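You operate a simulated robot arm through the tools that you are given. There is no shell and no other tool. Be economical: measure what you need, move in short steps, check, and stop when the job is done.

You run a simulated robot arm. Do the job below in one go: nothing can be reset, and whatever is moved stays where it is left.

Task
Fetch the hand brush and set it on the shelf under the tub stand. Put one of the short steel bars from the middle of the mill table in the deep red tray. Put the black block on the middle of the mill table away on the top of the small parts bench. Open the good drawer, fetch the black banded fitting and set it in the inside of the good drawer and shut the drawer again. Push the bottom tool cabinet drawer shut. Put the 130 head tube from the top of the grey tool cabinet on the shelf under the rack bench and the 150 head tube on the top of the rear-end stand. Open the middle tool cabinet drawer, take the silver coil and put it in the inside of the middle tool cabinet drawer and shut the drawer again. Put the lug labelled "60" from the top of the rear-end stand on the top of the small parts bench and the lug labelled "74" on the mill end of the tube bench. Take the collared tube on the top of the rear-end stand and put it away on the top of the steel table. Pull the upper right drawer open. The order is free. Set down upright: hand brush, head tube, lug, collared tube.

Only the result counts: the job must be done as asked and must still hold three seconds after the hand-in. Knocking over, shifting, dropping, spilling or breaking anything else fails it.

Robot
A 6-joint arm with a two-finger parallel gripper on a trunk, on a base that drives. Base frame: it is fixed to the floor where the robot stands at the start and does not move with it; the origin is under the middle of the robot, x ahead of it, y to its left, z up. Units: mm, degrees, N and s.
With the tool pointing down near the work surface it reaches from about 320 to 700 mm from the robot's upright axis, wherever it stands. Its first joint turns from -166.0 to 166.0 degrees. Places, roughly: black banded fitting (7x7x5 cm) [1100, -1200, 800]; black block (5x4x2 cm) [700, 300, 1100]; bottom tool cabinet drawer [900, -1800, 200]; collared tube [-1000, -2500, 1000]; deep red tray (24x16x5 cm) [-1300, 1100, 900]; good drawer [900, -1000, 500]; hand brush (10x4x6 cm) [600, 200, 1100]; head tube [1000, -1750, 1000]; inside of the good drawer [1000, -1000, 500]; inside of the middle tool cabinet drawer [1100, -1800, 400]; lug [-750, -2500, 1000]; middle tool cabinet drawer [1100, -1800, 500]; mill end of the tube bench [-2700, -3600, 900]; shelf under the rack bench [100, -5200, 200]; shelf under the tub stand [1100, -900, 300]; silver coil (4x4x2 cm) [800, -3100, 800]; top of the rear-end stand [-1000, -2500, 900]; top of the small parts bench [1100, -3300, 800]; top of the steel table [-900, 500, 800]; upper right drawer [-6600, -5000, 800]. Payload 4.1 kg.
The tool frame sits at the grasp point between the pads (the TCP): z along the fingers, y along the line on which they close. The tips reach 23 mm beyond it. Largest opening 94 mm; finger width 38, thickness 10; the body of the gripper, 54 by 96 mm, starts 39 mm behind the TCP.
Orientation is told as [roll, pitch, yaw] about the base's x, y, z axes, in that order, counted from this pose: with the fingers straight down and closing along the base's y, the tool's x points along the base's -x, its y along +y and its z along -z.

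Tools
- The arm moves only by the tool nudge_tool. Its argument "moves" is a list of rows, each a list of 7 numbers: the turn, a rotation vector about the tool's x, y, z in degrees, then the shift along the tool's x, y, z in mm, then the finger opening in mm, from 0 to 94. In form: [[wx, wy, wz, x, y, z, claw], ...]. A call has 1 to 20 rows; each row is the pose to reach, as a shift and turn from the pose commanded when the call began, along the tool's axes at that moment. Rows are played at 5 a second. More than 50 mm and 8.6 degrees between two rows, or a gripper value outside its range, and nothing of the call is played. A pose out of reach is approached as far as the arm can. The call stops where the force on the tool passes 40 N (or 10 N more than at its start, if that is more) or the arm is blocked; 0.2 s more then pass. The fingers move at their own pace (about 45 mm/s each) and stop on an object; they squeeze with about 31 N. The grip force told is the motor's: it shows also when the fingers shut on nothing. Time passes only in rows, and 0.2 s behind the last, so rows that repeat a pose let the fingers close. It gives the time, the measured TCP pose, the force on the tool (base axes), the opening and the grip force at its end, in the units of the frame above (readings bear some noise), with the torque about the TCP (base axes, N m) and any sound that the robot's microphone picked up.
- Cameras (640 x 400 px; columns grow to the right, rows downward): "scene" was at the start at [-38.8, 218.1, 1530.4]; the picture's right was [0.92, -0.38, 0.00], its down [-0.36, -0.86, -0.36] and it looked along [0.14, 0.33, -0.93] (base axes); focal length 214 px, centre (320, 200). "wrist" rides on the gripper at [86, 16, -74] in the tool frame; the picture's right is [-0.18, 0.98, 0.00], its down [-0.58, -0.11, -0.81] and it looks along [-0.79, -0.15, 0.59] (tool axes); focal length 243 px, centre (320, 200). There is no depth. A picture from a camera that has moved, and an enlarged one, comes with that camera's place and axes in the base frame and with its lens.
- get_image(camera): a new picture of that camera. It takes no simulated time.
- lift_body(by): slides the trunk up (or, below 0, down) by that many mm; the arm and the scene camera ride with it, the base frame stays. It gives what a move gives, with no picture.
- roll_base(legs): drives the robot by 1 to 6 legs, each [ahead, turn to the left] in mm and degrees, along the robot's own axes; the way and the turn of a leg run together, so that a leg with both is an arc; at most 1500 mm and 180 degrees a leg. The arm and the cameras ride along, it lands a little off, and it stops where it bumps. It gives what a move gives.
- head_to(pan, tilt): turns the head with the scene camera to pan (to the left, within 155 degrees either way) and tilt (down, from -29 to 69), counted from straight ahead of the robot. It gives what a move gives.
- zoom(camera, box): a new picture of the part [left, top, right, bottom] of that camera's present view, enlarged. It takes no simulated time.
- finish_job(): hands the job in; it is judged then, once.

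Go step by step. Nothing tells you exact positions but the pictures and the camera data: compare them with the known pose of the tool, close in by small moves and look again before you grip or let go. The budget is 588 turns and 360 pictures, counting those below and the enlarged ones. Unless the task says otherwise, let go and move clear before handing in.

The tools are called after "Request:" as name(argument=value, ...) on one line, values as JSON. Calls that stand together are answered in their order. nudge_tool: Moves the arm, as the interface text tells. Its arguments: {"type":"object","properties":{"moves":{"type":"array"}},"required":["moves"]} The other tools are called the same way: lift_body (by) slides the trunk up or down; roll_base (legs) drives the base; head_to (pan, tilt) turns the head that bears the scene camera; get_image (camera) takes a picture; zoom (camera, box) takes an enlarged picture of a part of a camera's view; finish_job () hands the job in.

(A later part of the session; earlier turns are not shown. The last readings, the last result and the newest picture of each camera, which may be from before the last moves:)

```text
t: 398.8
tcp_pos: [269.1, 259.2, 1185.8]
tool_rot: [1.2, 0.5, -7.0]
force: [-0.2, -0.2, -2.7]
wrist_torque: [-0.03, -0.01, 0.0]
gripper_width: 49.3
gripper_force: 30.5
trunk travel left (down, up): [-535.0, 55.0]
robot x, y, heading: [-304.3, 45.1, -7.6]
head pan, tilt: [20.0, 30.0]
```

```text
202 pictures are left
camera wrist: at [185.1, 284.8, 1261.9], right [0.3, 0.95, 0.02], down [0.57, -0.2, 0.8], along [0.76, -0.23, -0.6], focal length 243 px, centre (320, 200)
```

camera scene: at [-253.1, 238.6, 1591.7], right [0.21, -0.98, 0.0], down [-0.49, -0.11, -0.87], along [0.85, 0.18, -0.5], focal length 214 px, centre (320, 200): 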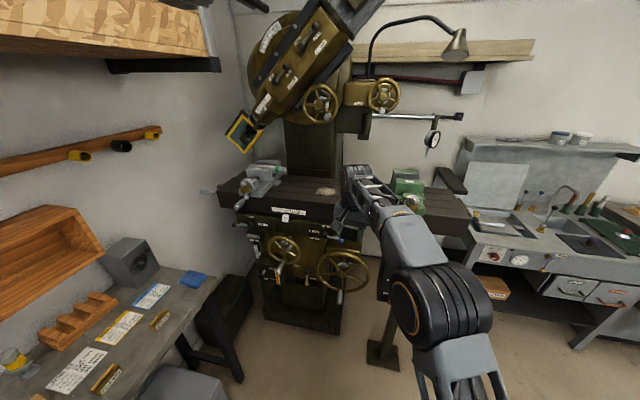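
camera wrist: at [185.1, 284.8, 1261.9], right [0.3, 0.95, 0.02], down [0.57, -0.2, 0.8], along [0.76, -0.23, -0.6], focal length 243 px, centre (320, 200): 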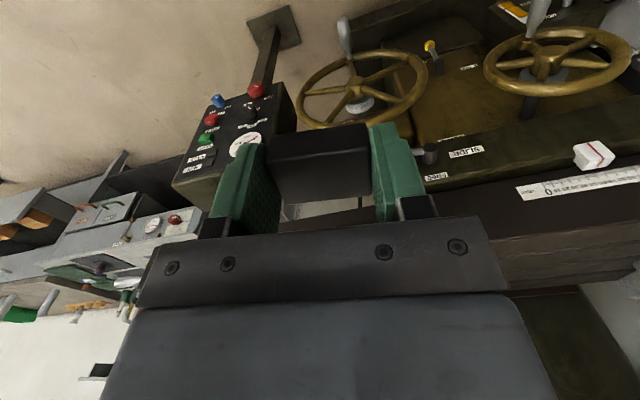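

My rear touched the steel table. I retract the arm, go forward a bit, then turn and drive off.

Request:
nudge_tool(moves=[[0, 0, 0, 40, -10, -15, 0], [0, 0, 0, 80, -20, -30, 0], [0, 0, 0, 120, -30, -45, 0], [-0.6, -0.3, 0, 160, -40, -60, 0], [-1.2, -0.5, 0, 195, -50, -70, 0]])

Request:
roll_base(legs=[[120, 0], [0, -82], [1300, 0], [1300, 0]])

Request:
head_to(pan=40, tilt=35)

Request:
get_image(camera="scene")

Request:
head_to(pan=0, tilt=30)

Request:
get_image(camera="scene")

```text
t: 400.0
tcp_pos: [69.7, 229.9, 1253.6]
tool_rot: [2.3, -0.1, -6.9]
force: [-0.3, 0.0, -2.4]
wrist_torque: [0.02, 0.03, 0.02]
gripper_width: 49.7
gripper_force: 30.8
trunk travel left (down, up): [-535.0, 55.0]
robot x, y, heading: [-305.6, 46.9, -7.8]
head pan, tilt: [20.0, 30.0]
```

```text
t: 417.0
tcp_pos: [129.5, -2908.1, 1254.0]
tool_rot: [2.2, 0.0, -87.6]
force: [0.3, -0.3, -3.4]
wrist_torque: [0.04, 0.0, 0.03]
gripper_width: 49.7
gripper_force: 30.9
trunk travel left (down, up): [-535.0, 55.0]
robot x, y, heading: [-110.4, -2569.7, -88.0]
head pan, tilt: [20.0, 30.0]
```

```text
t: 417.8
tcp_pos: [130.7, -2908.1, 1253.6]
tool_rot: [2.2, 0.0, -87.5]
force: [-0.4, -1.2, -3.1]
wrist_torque: [0.02, -0.04, 0.02]
gripper_width: 49.7
gripper_force: 30.9
trunk travel left (down, up): [-535.0, 55.0]
robot x, y, heading: [-112.8, -2566.3, -88.2]
head pan, tilt: [40.0, 35.0]
```

```text
201 pictures are left
camera scene: at [113.2, -2567.9, 1583.9], right [-0.74, -0.67, 0.0], down [-0.38, 0.43, -0.82], along [0.55, -0.61, -0.57], focal length 214 px, centre (320, 200)
```

scene: 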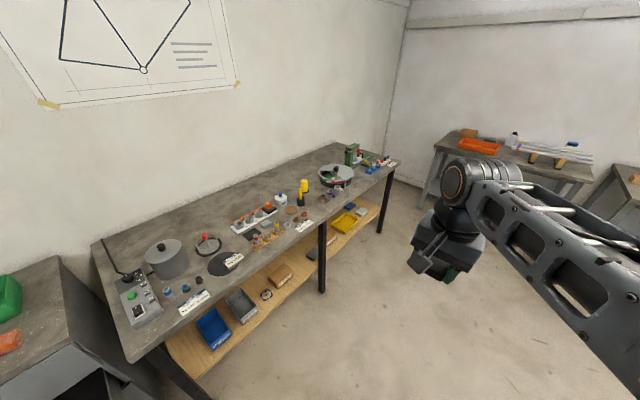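

```text
t: 418.9
tcp_pos: [129.7, -2908.2, 1253.2]
tool_rot: [2.3, -0.1, -87.6]
force: [-0.2, 0.7, -3.2]
wrist_torque: [0.03, -0.01, -0.01]
gripper_width: 49.5
gripper_force: 31.0
trunk travel left (down, up): [-535.0, 55.0]
robot x, y, heading: [-109.3, -2570.9, -88.0]
head pan, tilt: [0.0, 30.0]
```

```text
200 pictures are left
camera scene: at [57.6, -2592.7, 1591.7], right [-1.0, -0.03, 0.0], down [-0.02, 0.5, -0.87], along [0.03, -0.87, -0.5], focal length 214 px, centre (320, 200)
```

scene: 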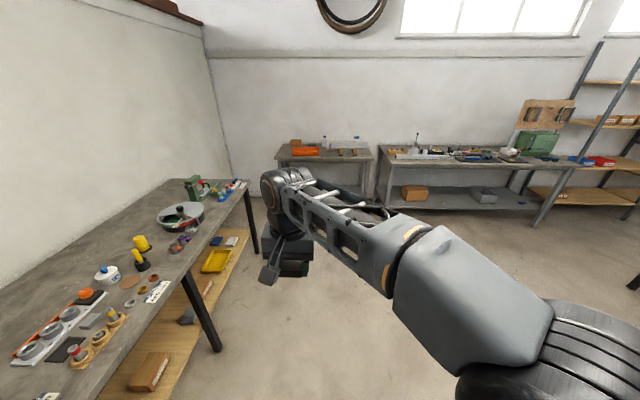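

Request:
head_to(pan=55, tilt=40)

Request:
zoom(camera="scene", box=[60, 60, 380, 260])

Request:
zoom(camera="scene", box=[300, 60, 620, 260])

```text
t: 420.1
tcp_pos: [130.1, -2908.8, 1253.2]
tool_rot: [2.3, 0.0, -87.6]
force: [0.1, -0.3, -3.4]
wrist_torque: [0.04, 0.03, -0.02]
gripper_width: 49.2
gripper_force: 31.2
trunk travel left (down, up): [-535.0, 55.0]
robot x, y, heading: [-109.4, -2567.7, -87.9]
head pan, tilt: [55.0, 40.0]
```

```text
2.00 times, centred on (220, 160) of scene
camera zoom: at [125.7, -2548.8, 1576.3], right [-0.55, -0.84, 0.0], down [-0.54, 0.35, -0.77], along [0.64, -0.42, -0.64], focal length 429 px, centre (520, 280)
```

zoom: 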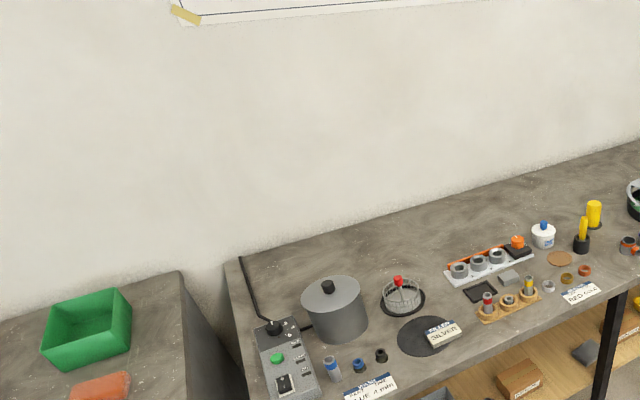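

```text
2.00 times, centred on (460, 160) of scene
camera zoom: at [125.7, -2548.8, 1576.3], right [-0.55, -0.84, 0.0], down [-0.54, 0.35, -0.77], along [0.64, -0.42, -0.64], focal length 429 px, centre (40, 280)
```

zoom: 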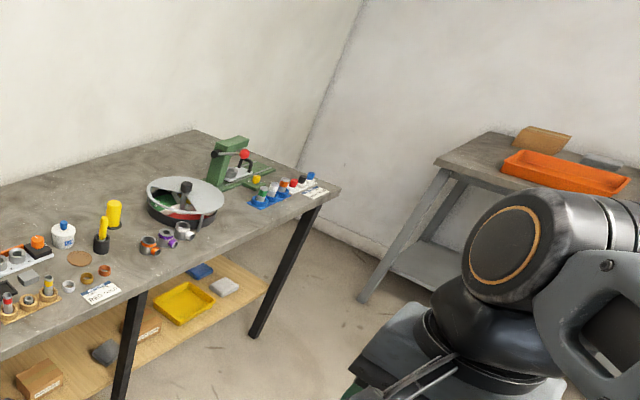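

Request:
roll_base(legs=[[560, 0], [0, 88], [330, 0]])

Request:
head_to(pan=0, tilt=50)

Request:
get_image(camera="scene")

Request:
get_image(camera="wrist")

```text
t: 422.1
tcp_pos: [128.9, -3107.1, 1255.0]
tool_rot: [2.3, -0.1, -88.6]
force: [-0.3, 0.6, -2.5]
wrist_torque: [-0.01, 0.0, -0.03]
gripper_width: 49.5
gripper_force: 31.5
trunk travel left (down, up): [-535.0, 55.0]
robot x, y, heading: [-100.2, -2764.1, -98.9]
head pan, tilt: [55.0, 40.0]
stopped in leg 1: the robot was blocked; the commanded pose is now the measured one
```

```text
t: 423.3
tcp_pos: [129.2, -3106.4, 1253.8]
tool_rot: [2.3, 0.0, -88.7]
force: [0.6, -0.2, -2.6]
wrist_torque: [0.04, -0.01, 0.03]
gripper_width: 49.7
gripper_force: 30.6
trunk travel left (down, up): [-535.0, 55.0]
robot x, y, heading: [-95.6, -2761.9, -98.5]
head pan, tilt: [0.0, 50.0]
```

```text
197 pictures are left
camera scene: at [63.3, -2804.8, 1562.2], right [-0.99, 0.15, 0.0], down [0.12, 0.76, -0.64], along [-0.1, -0.64, -0.77], focal length 214 px, centre (320, 200)
```

scene: 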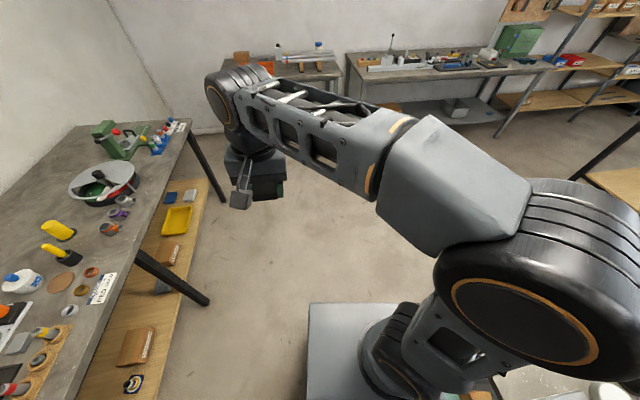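

```text
196 pictures are left
camera wrist: at [139.8, -3019.7, 1330.1], right [0.99, -0.16, 0.04], down [-0.13, -0.58, 0.8], along [-0.11, -0.8, -0.6], focal length 243 px, centre (320, 200)
```

wrist: 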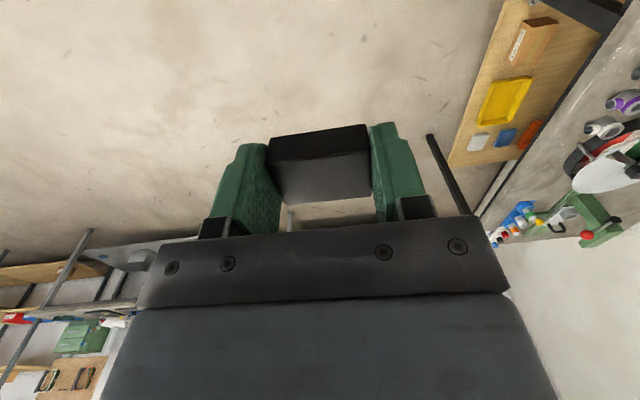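

Something blocked the right side — I look there.

Request:
head_to(pan=-70, tilt=45)

Request:
get_image(camera="scene")

```text
t: 424.7
tcp_pos: [129.9, -3107.0, 1254.5]
tool_rot: [2.2, 0.0, -88.7]
force: [0.6, 1.5, -3.1]
wrist_torque: [0.03, 0.0, -0.01]
gripper_width: 49.7
gripper_force: 31.0
trunk travel left (down, up): [-535.0, 55.0]
robot x, y, heading: [-101.1, -2764.6, -98.7]
head pan, tilt: [-70.0, 45.0]
```

```text
195 pictures are left
camera scene: at [-4.8, -2744.6, 1569.1], right [-0.2, 0.98, 0.0], down [0.69, 0.14, -0.71], along [-0.69, -0.14, -0.71], focal length 214 px, centre (320, 200)
```

scene: 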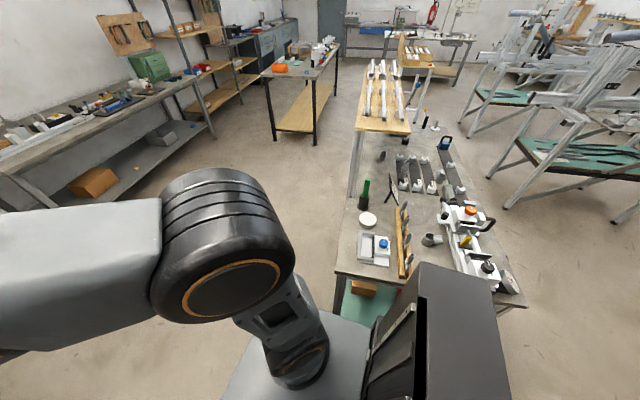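

Request:
zoom(camera="scene", box=[320, 50, 540, 310])

```text
1.54 times, centred on (430, 180) of scene
camera zoom: at [-4.8, -2744.6, 1569.1], right [-0.2, 0.98, 0.0], down [0.69, 0.14, -0.71], along [-0.69, -0.14, -0.71], focal length 330 px, centre (151, 231)
```

zoom: 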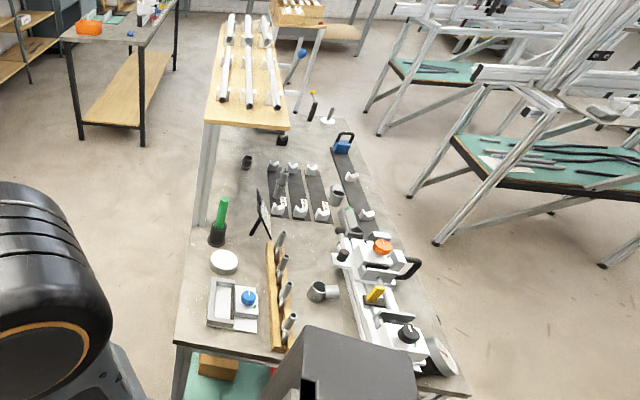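

The end of the rear-end stand (x≈-350) touched my right side; everything on it still stands. I reverse out north and take a path farther from it.

Request:
roll_base(legs=[[-850, 0]])

Request:
roll_base(legs=[[0, 21.5], [1230, 0], [0, 77]])

Request:
head_to(pan=0, tilt=50)

Request:
get_image(camera="scene")

```text
t: 429.3
tcp_pos: [258.1, -2249.6, 1254.6]
tool_rot: [2.3, -0.1, -88.1]
force: [-0.2, 0.6, -3.1]
wrist_torque: [0.02, -0.01, 0.02]
gripper_width: 49.4
gripper_force: 31.3
trunk travel left (down, up): [-535.0, 55.0]
robot x, y, heading: [24.4, -1908.2, -98.0]
head pan, tilt: [-70.0, 45.0]
```

```text
t: 439.9
tcp_pos: [630.3, -2851.1, 1253.6]
tool_rot: [2.3, 0.0, 7.6]
force: [-0.3, -0.4, -3.4]
wrist_torque: [-0.01, 0.02, 0.04]
gripper_width: 49.5
gripper_force: 30.8
trunk travel left (down, up): [-535.0, 55.0]
robot x, y, heading: [312.4, -3117.6, -2.6]
head pan, tilt: [-70.0, 45.0]
```

```text
t: 441.3
tcp_pos: [629.4, -2851.7, 1253.6]
tool_rot: [2.4, 0.0, 7.5]
force: [-0.6, -0.2, -3.3]
wrist_torque: [-0.06, 0.02, -0.02]
gripper_width: 49.7
gripper_force: 31.2
trunk travel left (down, up): [-535.0, 55.0]
robot x, y, heading: [309.1, -3116.2, -2.3]
head pan, tilt: [0.0, 50.0]
```

```text
193 pictures are left
camera scene: at [335.9, -2950.3, 1562.2], right [-0.04, -1.0, 0.0], down [-0.77, 0.03, -0.64], along [0.64, -0.03, -0.77], focal length 214 px, centre (320, 200)
```

scene: 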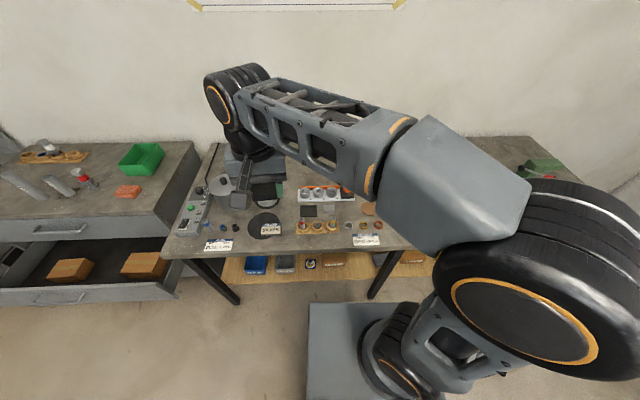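

Request:
roll_base(legs=[[0, -40], [95, 0], [0, 42]])

Request:
nudge_tool(moves=[[-0.8, 0, 2, -25, -40, 0, 0], [-1.5, 0, 4, -50, -80, 0, 0], [-2.3, 0, 6, -75, -120, 0, 0], [-2.3, 0, 7.5, -100, -160, 0, 0], [-2.3, 0, 7.5, -125, -200, 0, 0], [-2.3, 0, 7.5, -150, -240, 0, 0], [-2.3, 0, 7.5, -175, -280, 0, 0], [-2.3, 0, 7.5, -180, -320, 20, 0]])

Request:
get_image(camera="wrist")

Request:
get_image(camera="scene")

```text
t: 446.3
tcp_pos: [687.6, -2902.7, 1254.0]
tool_rot: [2.3, -0.1, 9.8]
force: [-0.1, 1.1, -3.4]
wrist_torque: [-0.05, 0.02, -0.01]
gripper_width: 49.7
gripper_force: 31.3
trunk travel left (down, up): [-535.0, 55.0]
robot x, y, heading: [381.9, -3177.9, -0.1]
head pan, tilt: [0.0, 50.0]
```

```text
t: 448.1
tcp_pos: [921.0, -3188.9, 1219.4]
tool_rot: [4.6, 0.4, 2.3]
force: [-0.7, -0.3, -2.8]
wrist_torque: [-0.01, 0.04, 0.03]
gripper_width: 49.5
gripper_force: 30.9
trunk travel left (down, up): [-535.0, 55.0]
robot x, y, heading: [383.0, -3176.1, -0.1]
head pan, tilt: [0.0, 50.0]
```

```text
192 pictures are left
camera wrist: at [833.4, -3181.4, 1296.6], right [0.15, 0.99, 0.08], down [0.59, -0.15, 0.79], along [0.79, -0.07, -0.61], focal length 243 px, centre (320, 200)
```

wrist: 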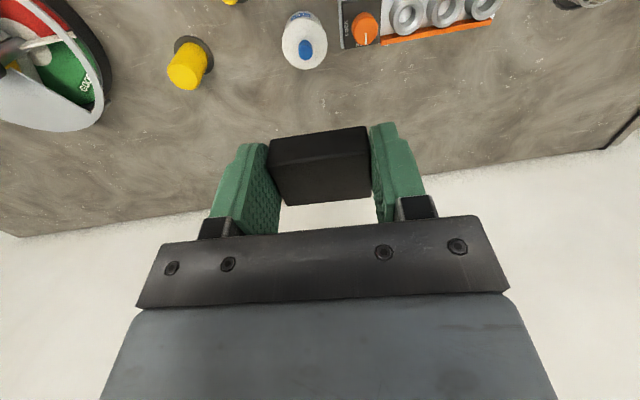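

```text
191 pictures are left
camera scene: at [399.4, -3013.7, 1562.3], right [0.0, -1.0, 0.0], down [-0.77, 0.0, -0.64], along [0.64, 0.0, -0.77], focal length 214 px, centre (320, 200)
```

scene: 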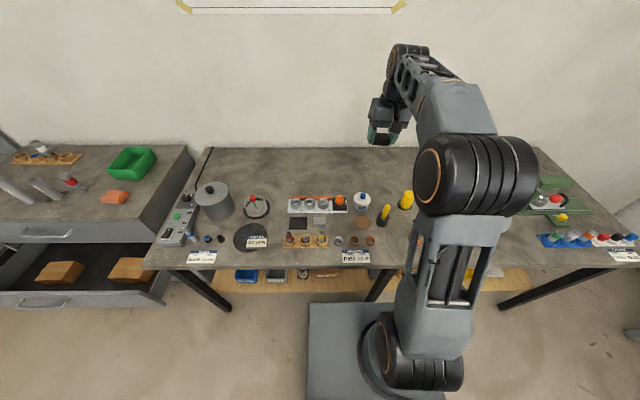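

The back strip of the bench (x≈1050–1200) is free. I drive 40 mm closer and move the block over (1072,-3115).

Request:
roll_base(legs=[[40, 0]])

Request:
nudge_tool(moves=[[2, 0, 1, -25, 18, 30, 0], [4, 0, 2.3, -50, 36, 65, 0], [4.6, 0, 2.3, -75, 54, 100, 0], [4.6, 0, 2.3, -100, 68, 140, 0], [4.6, 0, 2.3, -112, 72, 185, 0]])

Request:
get_image(camera="wrist")

```text
t: 448.9
tcp_pos: [961.0, -3186.9, 1219.9]
tool_rot: [4.6, 0.6, 2.4]
force: [0.0, -0.1, -3.3]
wrist_torque: [-0.01, 0.01, 0.0]
gripper_width: 49.9
gripper_force: 31.1
trunk travel left (down, up): [-535.0, 55.0]
robot x, y, heading: [421.6, -3179.9, -0.2]
head pan, tilt: [0.0, 50.0]
```

```text
t: 450.1
tcp_pos: [1067.3, -3093.9, 1036.7]
tool_rot: [-0.1, 0.4, -0.1]
force: [0.4, 0.5, -2.9]
wrist_torque: [0.01, 0.0, 0.0]
gripper_width: 49.7
gripper_force: 30.8
trunk travel left (down, up): [-535.0, 55.0]
robot x, y, heading: [418.6, -3178.2, -0.2]
head pan, tilt: [0.0, 50.0]
```

```text
190 pictures are left
camera wrist: at [981.2, -3077.6, 1113.7], right [0.18, 0.98, 0.0], down [0.59, -0.11, 0.8], along [0.79, -0.15, -0.6], focal length 243 px, centre (320, 200)
```

wrist: 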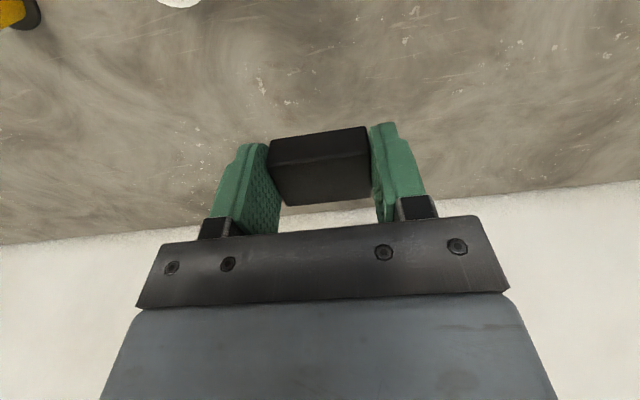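

Request:
nudge_tool(moves=[[0, 0, 0, 0, 0, 45, 0], [0, 0, 0, 0, 0, 90, 0], [0, 0, 0, 0, 0, 135, 0], [0, 0, 0, 0, 0, 170, 0]])

Request:
get_image(camera="wrist")

```text
t: 451.1
tcp_pos: [1066.8, -3094.8, 866.9]
tool_rot: [0.1, 0.5, 0.0]
force: [-0.4, 0.0, -3.3]
wrist_torque: [-0.02, 0.01, 0.0]
gripper_width: 49.3
gripper_force: 30.7
trunk travel left (down, up): [-535.0, 55.0]
robot x, y, heading: [422.8, -3180.4, -0.3]
head pan, tilt: [0.0, 50.0]
```

```text
189 pictures are left
camera wrist: at [979.9, -3077.9, 943.7], right [0.18, 0.98, 0.0], down [0.59, -0.11, 0.8], along [0.79, -0.15, -0.6], focal length 243 px, centre (320, 200)
```

wrist: 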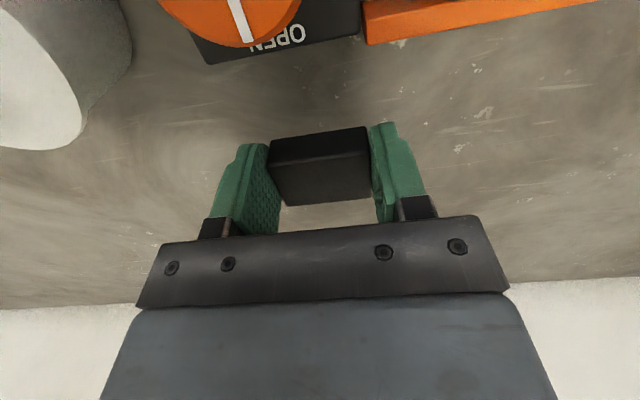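

Request:
nudge_tool(moves=[[0, 0, 0, 0, 0, 10, 0], [0, 0, 0, 0, 0, 15, 0], [0, 0, 0, 0, 0, 19, 0], [0, 0, 0, 0, 0, 22, 0]])

```text
t: 452.1
tcp_pos: [1065.8, -3095.4, 848.2]
tool_rot: [0.0, 0.5, 0.0]
force: [0.0, 0.4, -2.8]
wrist_torque: [-0.02, 0.02, -0.01]
gripper_width: 49.5
gripper_force: 31.1
trunk travel left (down, up): [-535.0, 55.0]
robot x, y, heading: [419.7, -3177.6, -0.2]
head pan, tilt: [0.0, 50.0]
```

Request:
nudge_tool(moves=[[0, 0, 0, 0, 0, 3, 0], [0, 0, 0, 0, 0, 6, 0]])

Request:
nudge_tool(moves=[[0, 0, 0, 0, 0, 2, 0], [0, 0, 0, 0, 0, 4, 0]])

```text
t: 452.7
tcp_pos: [1065.5, -3096.8, 845.6]
tool_rot: [0.0, 0.1, 0.0]
force: [-1.1, -0.4, 20.1]
wrist_torque: [-0.1, -0.53, -0.02]
gripper_width: 49.7
gripper_force: 31.1
trunk travel left (down, up): [-535.0, 55.0]
robot x, y, heading: [424.3, -3182.8, -0.3]
head pan, tilt: [0.0, 50.0]
```

```text
t: 453.3
tcp_pos: [1068.0, -3095.1, 845.6]
tool_rot: [0.2, -0.3, 0.0]
force: [-0.3, 0.4, 13.9]
wrist_torque: [-0.15, 0.17, -0.02]
gripper_width: 49.6
gripper_force: 30.9
trunk travel left (down, up): [-535.0, 55.0]
robot x, y, heading: [422.0, -3175.6, 0.1]
head pan, tilt: [0.0, 50.0]
stopped in row 2: the force on the tool passed its limit (the readings are from after the stop); the commanded pose is now the measured one
```

Contact with the bench. I release and rise.

Request:
nudge_tool(moves=[[0, 0, 0, 0, 0, 0, 58], [0, 0, 0, 0, 0, 0, 62], [0, 0, 0, 0, 0, 0, 62], [0, 0, 0, 0, 0, -40, 62], [0, 0, 0, 0, 0, -85, 62], [0, 0, 0, 0, 0, -130, 62]])

Request:
get_image(camera="wrist")

Request:
zoom(camera="scene", box=[260, 140, 420, 260])

```text
t: 454.7
tcp_pos: [1066.7, -3095.0, 971.2]
tool_rot: [0.1, 0.0, 0.0]
force: [-0.1, -0.7, 0.1]
wrist_torque: [-0.01, 0.01, 0.02]
gripper_width: 61.9
gripper_force: 0.1
trunk travel left (down, up): [-535.0, 55.0]
robot x, y, heading: [422.3, -3177.8, -0.3]
head pan, tilt: [0.0, 50.0]
```

```text
188 pictures are left
camera wrist: at [979.7, -3078.8, 1047.0], right [0.18, 0.98, 0.0], down [0.58, -0.11, 0.81], along [0.79, -0.15, -0.59], focal length 243 px, centre (320, 200)
```

wrist: 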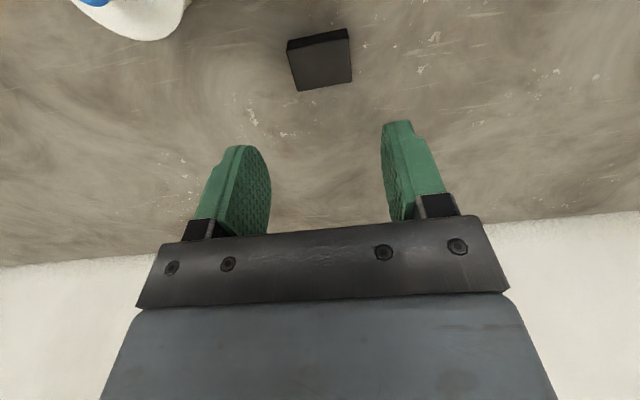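

```text
3.33 times, centred on (340, 200) of scene
camera zoom: at [438.1, -3013.3, 1562.1], right [0.0, -1.0, 0.0], down [-0.77, 0.0, -0.64], along [0.64, 0.0, -0.77], focal length 715 px, centre (253, 200)
```

zoom: 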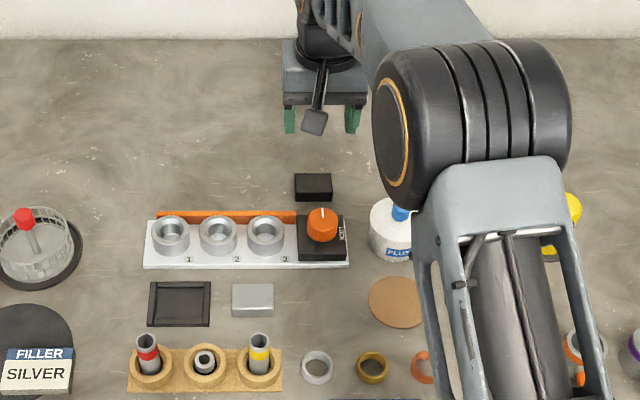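

Block is placed. Next the silver coil ring at ≈(807,-3085). I'll grip it with the fingers closing along x (yaw +90).

Request:
nudge_tool(moves=[[0, 0, -7.5, 22, 1, -3, 60], [0, 0, -15, 44, 2, -6, 60], [0, 0, -22.5, 66, 4, -8, 60], [0, 0, -30, 88, 5, -10, 60], [0, 0, -37.5, 110, 6, -10, 60], [0, 0, -45, 132, 8, -10, 60], [0, 0, -52.5, 154, 9, -10, 60], [0, 0, -60, 176, 10, -10, 60], [0, 0, -67.5, 198, 11, -10, 60], [0, 0, -75, 220, 12, -5, 60], [0, 0, -82.5, 242, 13, 0, 60], [0, 0, -90, 261, 15, 10, 60]])

Request:
get_image(camera="wrist")

```text
t: 457.3
tcp_pos: [805.6, -3081.3, 962.5]
tool_rot: [0.0, -0.1, 90.2]
force: [-0.2, -1.3, 0.3]
wrist_torque: [0.01, -0.01, -0.01]
gripper_width: 60.3
gripper_force: 0.0
trunk travel left (down, up): [-535.0, 55.0]
robot x, y, heading: [421.0, -3178.3, -0.0]
head pan, tilt: [0.0, 50.0]
```

```text
186 pictures are left
camera wrist: at [789.4, -3166.7, 1037.6], right [-0.98, 0.18, 0.0], down [0.11, 0.58, 0.81], along [0.15, 0.79, -0.59], focal length 243 px, centre (320, 200)
```

wrist: 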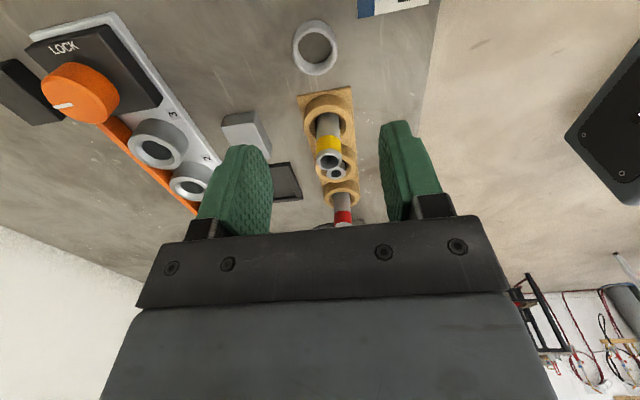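

Request:
nudge_tool(moves=[[0, 0, 0, 5, -2, 40, 60], [0, 0, 0, 5, -2, 80, 60]])

Request:
get_image(camera="wrist")

```text
t: 457.9
tcp_pos: [808.0, -3083.7, 882.2]
tool_rot: [0.0, 0.0, 90.1]
force: [0.2, 0.2, 0.7]
wrist_torque: [-0.05, -0.01, -0.02]
gripper_width: 60.3
gripper_force: 0.1
trunk travel left (down, up): [-535.0, 55.0]
robot x, y, heading: [422.4, -3175.5, -0.4]
head pan, tilt: [0.0, 50.0]
```

```text
185 pictures are left
camera wrist: at [791.3, -3170.7, 956.5], right [-0.98, 0.18, 0.0], down [0.11, 0.58, 0.81], along [0.15, 0.79, -0.59], focal length 243 px, centre (320, 200)
```

wrist: 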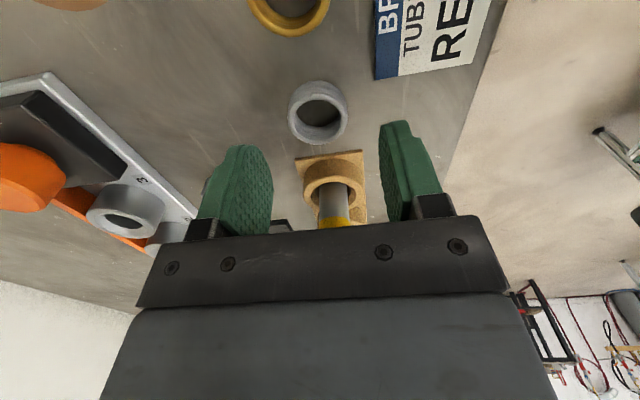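

Request:
nudge_tool(moves=[[0, 0, 0, 5, 0, 0, 49], [0, 0, 0, 5, 0, 0, 49], [0, 0, 0, 5, 0, 15, 49], [0, 0, 0, 5, 0, 27, 49], [0, 0, 0, 5, 0, 33, 49]])

Request:
get_image(camera="wrist")

```text
t: 459.1
tcp_pos: [809.0, -3092.3, 850.0]
tool_rot: [0.0, -0.1, 89.9]
force: [-0.1, -0.5, -0.1]
wrist_torque: [-0.01, -0.03, 0.01]
gripper_width: 49.2
gripper_force: 0.0
trunk travel left (down, up): [-535.0, 55.0]
robot x, y, heading: [424.6, -3180.4, -0.4]
head pan, tilt: [0.0, 50.0]
```

```text
184 pictures are left
camera wrist: at [791.4, -3177.6, 924.7], right [-0.98, 0.18, 0.0], down [0.11, 0.58, 0.81], along [0.15, 0.79, -0.59], focal length 243 px, centre (320, 200)
```

wrist: 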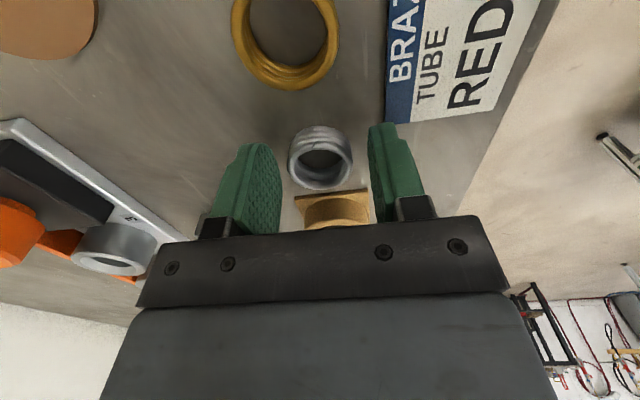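

Request:
nudge_tool(moves=[[0, 0, 0, 0, 0, 1, 35], [0, 0, 0, 0, 0, 1, 15], [0, 0, 0, 0, 0, 1, 0], [0, 0, 0, 0, 0, 1, 0]])

Request:
nudge_tool(moves=[[0, 0, 0, 0, 0, -40, 0], [0, 0, 0, 0, 0, -85, 0], [0, 0, 0, 0, 0, -130, 0]])

Request:
get_image(camera="wrist")

```text
t: 460.1
tcp_pos: [809.1, -3092.2, 849.4]
tool_rot: [0.0, -0.1, 90.0]
force: [-0.5, -0.1, 2.7]
wrist_torque: [0.01, 0.0, 0.03]
gripper_width: 34.7
gripper_force: 30.8
trunk travel left (down, up): [-535.0, 55.0]
robot x, y, heading: [421.5, -3181.1, -0.1]
head pan, tilt: [0.0, 50.0]
```

```text
t: 460.9
tcp_pos: [808.0, -3090.8, 981.1]
tool_rot: [0.0, -0.1, 90.1]
force: [-0.4, -0.2, 0.3]
wrist_torque: [0.01, -0.01, 0.02]
gripper_width: 34.6
gripper_force: 30.7
trunk travel left (down, up): [-535.0, 55.0]
robot x, y, heading: [417.7, -3180.3, -0.0]
head pan, tilt: [0.0, 50.0]
```

```text
183 pictures are left
camera wrist: at [790.9, -3176.3, 1055.1], right [-0.98, 0.18, 0.0], down [0.11, 0.58, 0.81], along [0.15, 0.79, -0.59], focal length 243 px, centre (320, 200)
```

wrist: 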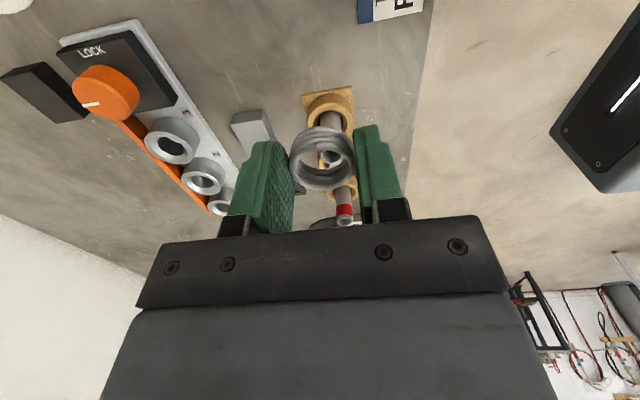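

Coil in hand. I drive to the open middle drawer.

Request:
roll_base(legs=[[-150, 0], [0, 94.7], [1440, 0], [0, -94.7]])

Request:
head_to(pan=0, tilt=45)

Request:
get_image(camera="scene")

```text
t: 477.1
tcp_pos: [504.4, -1658.3, 980.7]
tool_rot: [0.1, -0.1, 90.8]
force: [0.5, -0.2, -0.3]
wrist_torque: [-0.03, -0.01, 0.01]
gripper_width: 34.5
gripper_force: 30.8
trunk travel left (down, up): [-535.0, 55.0]
robot x, y, heading: [117.2, -1750.2, 0.5]
head pan, tilt: [0.0, 50.0]
```

```text
t: 477.8
tcp_pos: [505.5, -1657.2, 979.7]
tool_rot: [0.1, -0.1, 90.8]
force: [0.3, -0.6, -1.2]
wrist_torque: [0.02, -0.03, -0.02]
gripper_width: 35.0
gripper_force: 30.4
trunk travel left (down, up): [-535.0, 55.0]
robot x, y, heading: [116.5, -1750.2, 0.7]
head pan, tilt: [0.0, 45.0]
```

```text
182 pictures are left
camera scene: at [138.0, -1585.1, 1569.1], right [0.01, -1.0, 0.0], down [-0.71, -0.01, -0.71], along [0.71, 0.01, -0.71], focal length 214 px, centre (320, 200)
```

scene: 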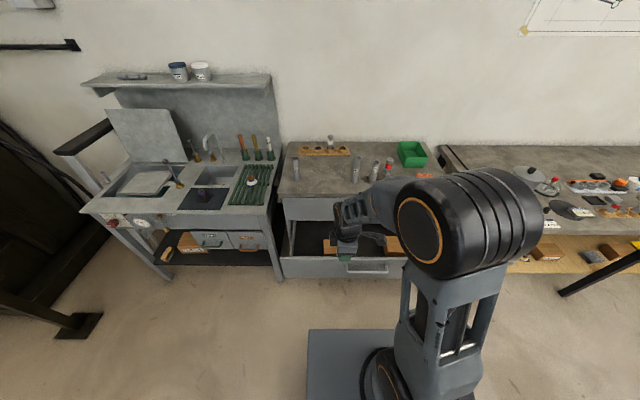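

Request:
zoom(camera="scene", box=[260, 130, 440, 290])

```text
2.50 times, centred on (350, 210) of scene
camera zoom: at [138.0, -1585.1, 1569.1], right [0.01, -1.0, 0.0], down [-0.71, -0.01, -0.71], along [0.71, 0.01, -0.71], focal length 536 px, centre (245, 175)
```

zoom: 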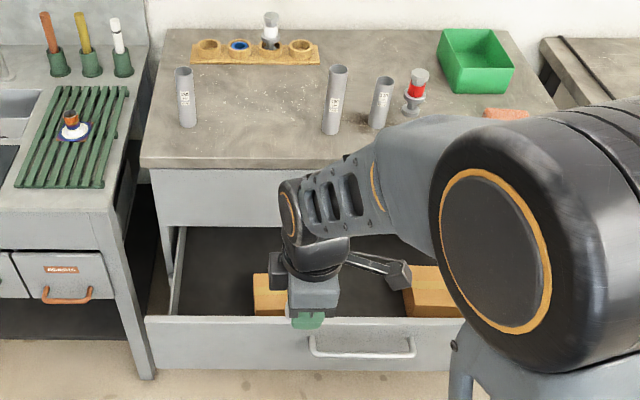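

The drawer's left part (y -1420…-1590) is free. I shift the robot left and go above it.

Request:
roll_base(legs=[[0, 90], [190, 0], [0, -90]])

Request:
lift_body(by=55)

Request:
nudge_tool(moves=[[0, 0, 0, 0, -45, 0, 0], [0, 0, 0, 0, -90, 0, 0], [0, 0, 0, 0, -135, 0, 0], [0, 0, 0, 0, -180, 0, 0], [0, 0, 0, 0, -225, 0, 0]])

Request:
get_image(camera="wrist")

Request:
get_image(camera="scene")

```text
t: 486.9
tcp_pos: [503.0, -1467.7, 980.0]
tool_rot: [0.0, -0.1, 91.1]
force: [1.2, -0.8, -0.1]
wrist_torque: [0.01, 0.03, -0.03]
gripper_width: 34.5
gripper_force: 30.6
trunk travel left (down, up): [-535.0, 55.0]
robot x, y, heading: [120.1, -1565.1, 1.0]
head pan, tilt: [0.0, 45.0]
```

```text
t: 487.9
tcp_pos: [502.0, -1467.8, 1034.4]
tool_rot: [0.0, -0.1, 91.2]
force: [-0.2, -0.4, -1.1]
wrist_torque: [-0.03, 0.0, -0.02]
gripper_width: 34.7
gripper_force: 31.2
trunk travel left (down, up): [-590.0, 0.0]
robot x, y, heading: [117.8, -1561.8, 1.0]
head pan, tilt: [0.0, 45.0]
```

```text
t: 489.1
tcp_pos: [727.4, -1461.7, 1034.9]
tool_rot: [0.2, 0.0, 91.2]
force: [-0.7, -1.2, -0.6]
wrist_torque: [-0.01, 0.03, 0.02]
gripper_width: 34.8
gripper_force: 31.4
trunk travel left (down, up): [-590.0, 0.0]
robot x, y, heading: [116.1, -1567.0, 1.2]
head pan, tilt: [0.0, 45.0]
```

```text
180 pictures are left
camera wrist: at [712.8, -1548.1, 1110.0], right [-0.99, 0.16, 0.0], down [0.1, 0.58, 0.81], along [0.13, 0.8, -0.59], focal length 243 px, centre (320, 200)
```

wrist: 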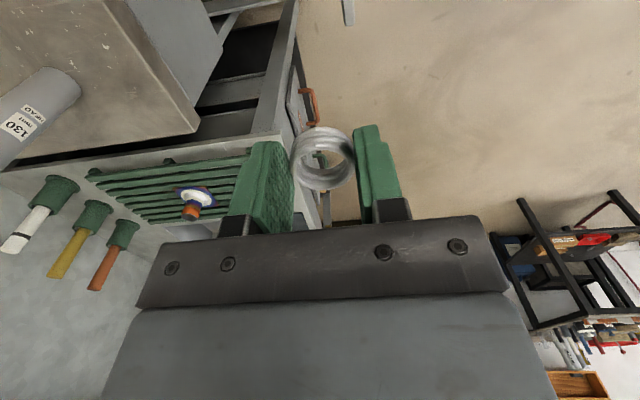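

```text
179 pictures are left
camera scene: at [136.5, -1397.5, 1624.1], right [0.02, -1.0, 0.0], down [-0.71, -0.01, -0.71], along [0.71, 0.01, -0.71], focal length 214 px, centre (320, 200)
```

scene: 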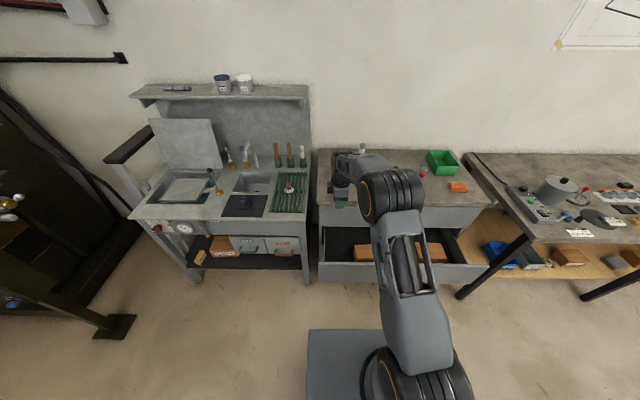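

Request:
nudge_tool(moves=[[0, 0, 0, 12, -12, 0, 0], [0, 0, 0, 23, -22, 0, 0]])

Request:
lift_body(by=-280)

Request:
get_image(camera="wrist")

Request:
zoom(camera="scene", box=[300, 100, 480, 240])

```text
t: 489.7
tcp_pos: [747.9, -1485.6, 1034.8]
tool_rot: [0.1, -0.1, 91.2]
force: [-0.8, -0.4, -1.2]
wrist_torque: [0.0, 0.0, 0.0]
gripper_width: 34.3
gripper_force: 31.1
trunk travel left (down, up): [-590.0, 0.0]
robot x, y, heading: [114.3, -1567.4, 1.0]
head pan, tilt: [0.0, 45.0]
```

```text
t: 492.5
tcp_pos: [748.8, -1484.6, 755.7]
tool_rot: [0.0, -0.1, 91.3]
force: [0.2, -0.9, -1.0]
wrist_torque: [-0.01, 0.02, 0.0]
gripper_width: 34.5
gripper_force: 30.9
trunk travel left (down, up): [-310.0, 280.0]
robot x, y, heading: [116.7, -1563.8, 1.0]
head pan, tilt: [0.0, 45.0]
```

```text
178 pictures are left
camera wrist: at [733.8, -1571.2, 830.3], right [-0.99, 0.16, 0.0], down [0.1, 0.58, 0.81], along [0.13, 0.8, -0.59], focal length 243 px, centre (320, 200)
```

wrist: 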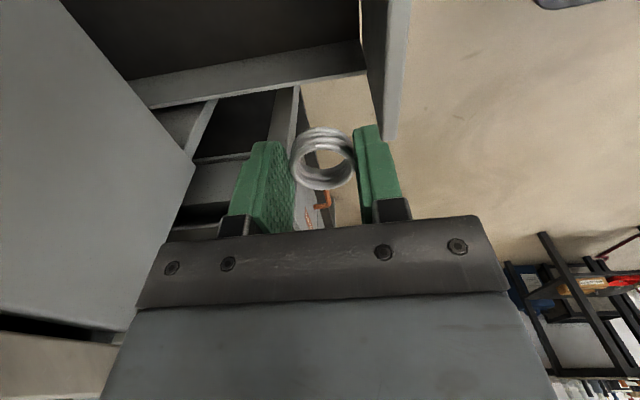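

```text
2.86 times, centred on (390, 170) of scene
camera zoom: at [135.7, -1397.5, 1344.1], right [0.02, -1.0, 0.0], down [-0.71, -0.01, -0.71], along [0.71, 0.01, -0.71], focal length 613 px, centre (120, 286)
```

zoom: 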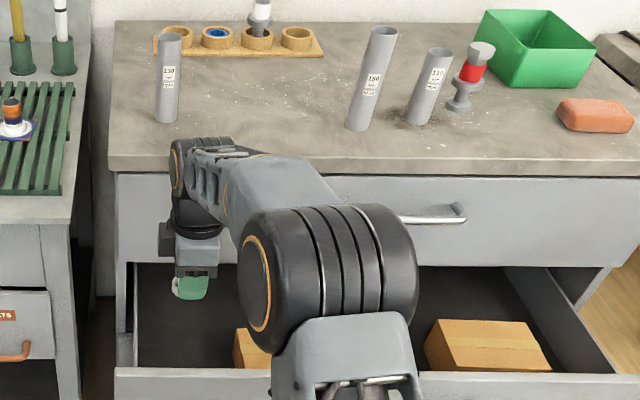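

Request:
lift_body(by=-205)

Request:
get_image(camera="wrist")

Request:
zoom(camera="scene", box=[300, 60, 480, 200])

```text
t: 494.8
tcp_pos: [749.1, -1485.5, 549.3]
tool_rot: [0.0, -0.2, 91.1]
force: [0.6, -0.2, -0.1]
wrist_torque: [0.01, 0.03, 0.03]
gripper_width: 34.7
gripper_force: 30.9
trunk travel left (down, up): [-105.0, 485.0]
robot x, y, heading: [118.3, -1562.0, 0.9]
head pan, tilt: [0.0, 45.0]
```

```text
176 pictures are left
camera wrist: at [733.8, -1571.2, 625.3], right [-0.99, 0.16, 0.0], down [0.1, 0.58, 0.81], along [0.13, 0.8, -0.59], focal length 243 px, centre (320, 200)
```

wrist: 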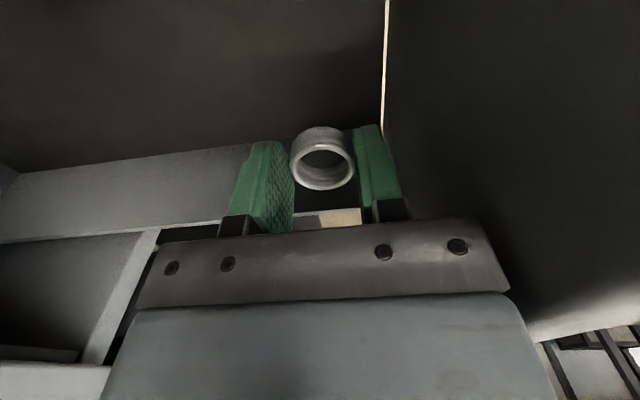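

```text
2.86 times, centred on (390, 130) of scene
camera zoom: at [135.7, -1397.5, 1139.1], right [0.02, -1.0, 0.0], down [-0.71, -0.01, -0.71], along [0.71, 0.01, -0.71], focal length 613 px, centre (120, 400)
```

zoom: 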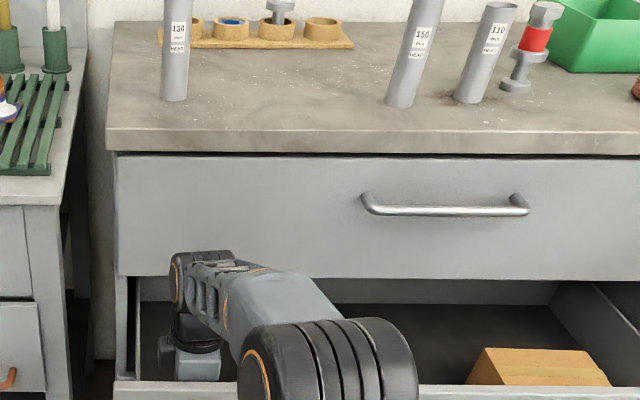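

Request:
lift_body(by=-30)

Request:
lift_body(by=-10)

Request:
get_image(camera="wrist")

```text
t: 495.5
tcp_pos: [749.6, -1485.8, 521.0]
tool_rot: [0.0, -0.1, 91.2]
force: [-0.2, -0.1, 0.1]
wrist_torque: [-0.02, -0.01, -0.02]
gripper_width: 34.7
gripper_force: 30.6
trunk travel left (down, up): [-75.0, 515.0]
robot x, y, heading: [116.6, -1561.8, 1.1]
head pan, tilt: [0.0, 45.0]
```

```text
t: 496.1
tcp_pos: [748.9, -1485.1, 510.3]
tool_rot: [0.0, 0.0, 91.1]
force: [0.2, -0.4, -1.7]
wrist_torque: [-0.01, 0.02, -0.01]
gripper_width: 34.9
gripper_force: 30.9
trunk travel left (down, up): [-65.0, 525.0]
robot x, y, heading: [118.9, -1563.0, 1.0]
head pan, tilt: [0.0, 45.0]
```

```text
174 pictures are left
camera wrist: at [733.8, -1571.2, 585.2], right [-0.99, 0.16, 0.0], down [0.1, 0.58, 0.81], along [0.13, 0.8, -0.59], focal length 243 px, centre (320, 200)
```

wrist: 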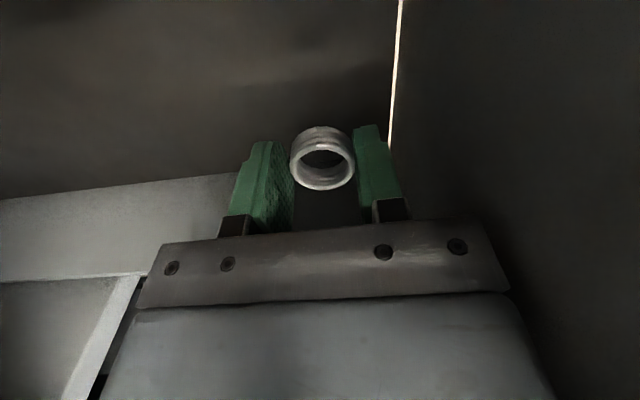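

Request:
lift_body(by=-25)

Request:
lift_body(by=-15)

Request:
get_image(camera="wrist")

```text
t: 496.8
tcp_pos: [748.8, -1485.0, 486.0]
tool_rot: [0.0, -0.2, 91.2]
force: [0.0, 0.2, 0.3]
wrist_torque: [0.0, 0.01, -0.02]
gripper_width: 34.4
gripper_force: 30.6
trunk travel left (down, up): [-40.0, 550.0]
robot x, y, heading: [122.9, -1564.1, 1.1]
head pan, tilt: [0.0, 45.0]
```

```text
t: 497.4
tcp_pos: [748.7, -1486.1, 469.8]
tool_rot: [0.0, 0.0, 91.3]
force: [0.2, -0.1, -0.8]
wrist_torque: [0.02, -0.02, -0.04]
gripper_width: 34.8
gripper_force: 31.0
trunk travel left (down, up): [-25.0, 565.0]
robot x, y, heading: [116.1, -1561.4, 1.0]
head pan, tilt: [0.0, 45.0]
```

```text
173 pictures are left
camera wrist: at [733.8, -1571.2, 545.2], right [-0.99, 0.16, 0.0], down [0.1, 0.58, 0.81], along [0.13, 0.8, -0.59], focal length 243 px, centre (320, 200)
```

wrist: 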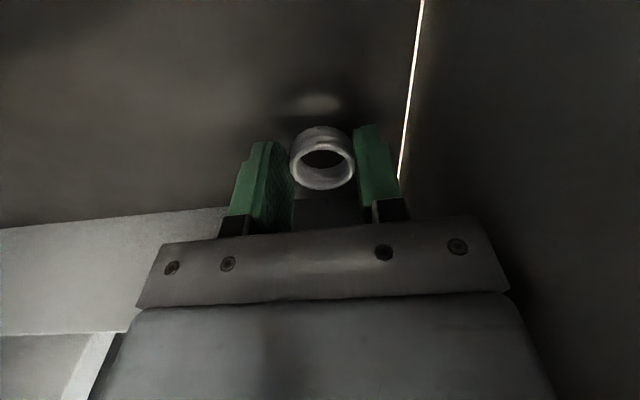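

Request:
lift_body(by=-10)

Request:
lift_body(by=-7)

Request:
lift_body(by=-7)

```text
t: 498.0
tcp_pos: [749.2, -1485.8, 460.5]
tool_rot: [0.0, 0.0, 91.2]
force: [-0.4, 0.5, -0.6]
wrist_torque: [-0.02, 0.04, -0.01]
gripper_width: 34.7
gripper_force: 30.7
trunk travel left (down, up): [-15.0, 575.0]
robot x, y, heading: [118.3, -1565.6, 1.0]
head pan, tilt: [0.0, 45.0]
```

```text
t: 498.6
tcp_pos: [749.8, -1485.2, 457.2]
tool_rot: [-0.4, 0.0, 91.1]
force: [-0.4, 0.0, 15.3]
wrist_torque: [0.04, 0.21, 0.01]
gripper_width: 34.9
gripper_force: 31.1
trunk travel left (down, up): [-8.0, 582.0]
robot x, y, heading: [116.2, -1563.2, 0.9]
head pan, tilt: [0.0, 45.0]
```

```text
t: 499.1
tcp_pos: [749.8, -1486.1, 453.9]
tool_rot: [-0.7, 0.0, 91.2]
force: [-0.3, -0.6, 0.6]
wrist_torque: [-0.01, 0.01, -0.02]
gripper_width: 35.0
gripper_force: 31.2
trunk travel left (down, up): [-1.0, 589.0]
robot x, y, heading: [116.8, -1562.7, 1.0]
head pan, tilt: [0.0, 45.0]
```

Request:
nudge_tool(moves=[[0, 0, 0, 0, 0, 0, 40], [0, 0, 0, 0, 0, 0, 46], [0, 0, 0, 0, 0, 0, 46]])

Request:
lift_body(by=200)

Request:
get_image(camera="wrist")

```text
t: 499.9
tcp_pos: [750.9, -1484.9, 453.2]
tool_rot: [-0.6, 0.0, 91.2]
force: [0.2, 0.0, -0.5]
wrist_torque: [0.01, 0.0, 0.01]
gripper_width: 45.9
gripper_force: 0.0
trunk travel left (down, up): [-1.0, 589.0]
robot x, y, heading: [112.4, -1562.8, 0.7]
head pan, tilt: [0.0, 45.0]
```

```text
t: 502.1
tcp_pos: [749.4, -1485.8, 645.5]
tool_rot: [-0.1, -0.1, 91.2]
force: [0.1, -0.6, -0.3]
wrist_torque: [-0.07, 0.0, 0.01]
gripper_width: 46.0
gripper_force: 0.0
trunk travel left (down, up): [-201.0, 389.0]
robot x, y, heading: [115.0, -1567.4, 0.8]
head pan, tilt: [0.0, 45.0]
```

```text
172 pictures are left
camera wrist: at [733.8, -1571.2, 721.2], right [-0.99, 0.16, 0.0], down [0.1, 0.58, 0.81], along [0.13, 0.8, -0.59], focal length 243 px, centre (320, 200)
```

wrist: 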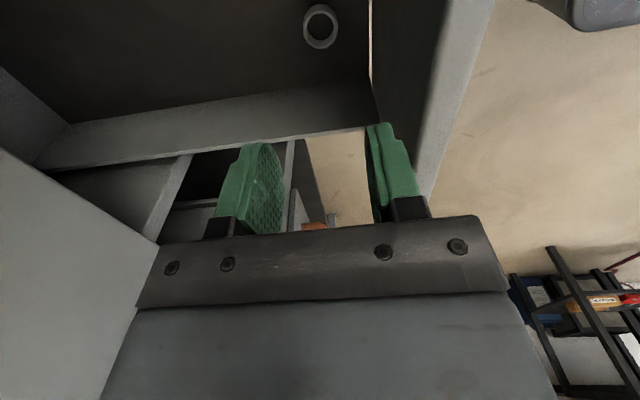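

The coil lies in the drawer. I rise, back off, and set a tilted pose for pushing the drawer shut.

Request:
lift_body(by=200)

Request:
roll_base(legs=[[-260, 0]])

Request:
nudge_tool(moves=[[2, -2, 7.4, 0, 0, 0, 20], [4, -3.9, 14.8, 0, 0, 0, 0], [6, -5.9, 22.2, 0, 0, 0, 0], [7.9, -7.8, 29.6, 0, 0, 0, 0], [9.9, -9.8, 37, 0, 0, 0, 0], [11.9, -11.7, 44.4, 0, 0, 0, 0], [13.9, -13.7, 51.7, 0, 0, 0, 0], [15.9, -15.6, 59.1, 0, 0, 0, 0], [17.9, -17.6, 66.5, 0, 0, 0, 0], [19.8, -19.5, 73.9, 0, 0, 0, 0], [21.8, -21.5, 81.3, 0, 0, 0, 0], [23.8, -23.4, 88.7, 0, 0, 0, 0]])

```text
t: 504.2
tcp_pos: [749.4, -1485.7, 845.5]
tool_rot: [0.0, -0.1, 91.2]
force: [-0.2, -0.3, 0.1]
wrist_torque: [0.01, 0.02, -0.02]
gripper_width: 46.0
gripper_force: 0.2
trunk travel left (down, up): [-401.0, 189.0]
robot x, y, heading: [117.5, -1562.7, 1.0]
head pan, tilt: [0.0, 45.0]
```

```text
t: 506.1
tcp_pos: [489.4, -1495.2, 846.6]
tool_rot: [-0.1, -0.1, 90.6]
force: [0.3, 0.1, -0.2]
wrist_torque: [-0.01, -0.02, 0.0]
gripper_width: 45.7
gripper_force: 0.2
trunk travel left (down, up): [-401.0, 189.0]
robot x, y, heading: [-143.5, -1568.4, 0.6]
head pan, tilt: [0.0, 45.0]
```

```text
t: 508.7
tcp_pos: [489.5, -1493.8, 847.0]
tool_rot: [0.1, -30.2, -0.3]
force: [-0.7, 0.4, 0.1]
wrist_torque: [0.02, 0.02, 0.01]
gripper_width: 0.0
gripper_force: 30.5
trunk travel left (down, up): [-401.0, 189.0]
robot x, y, heading: [-145.8, -1571.5, 0.7]
head pan, tilt: [0.0, 45.0]
```

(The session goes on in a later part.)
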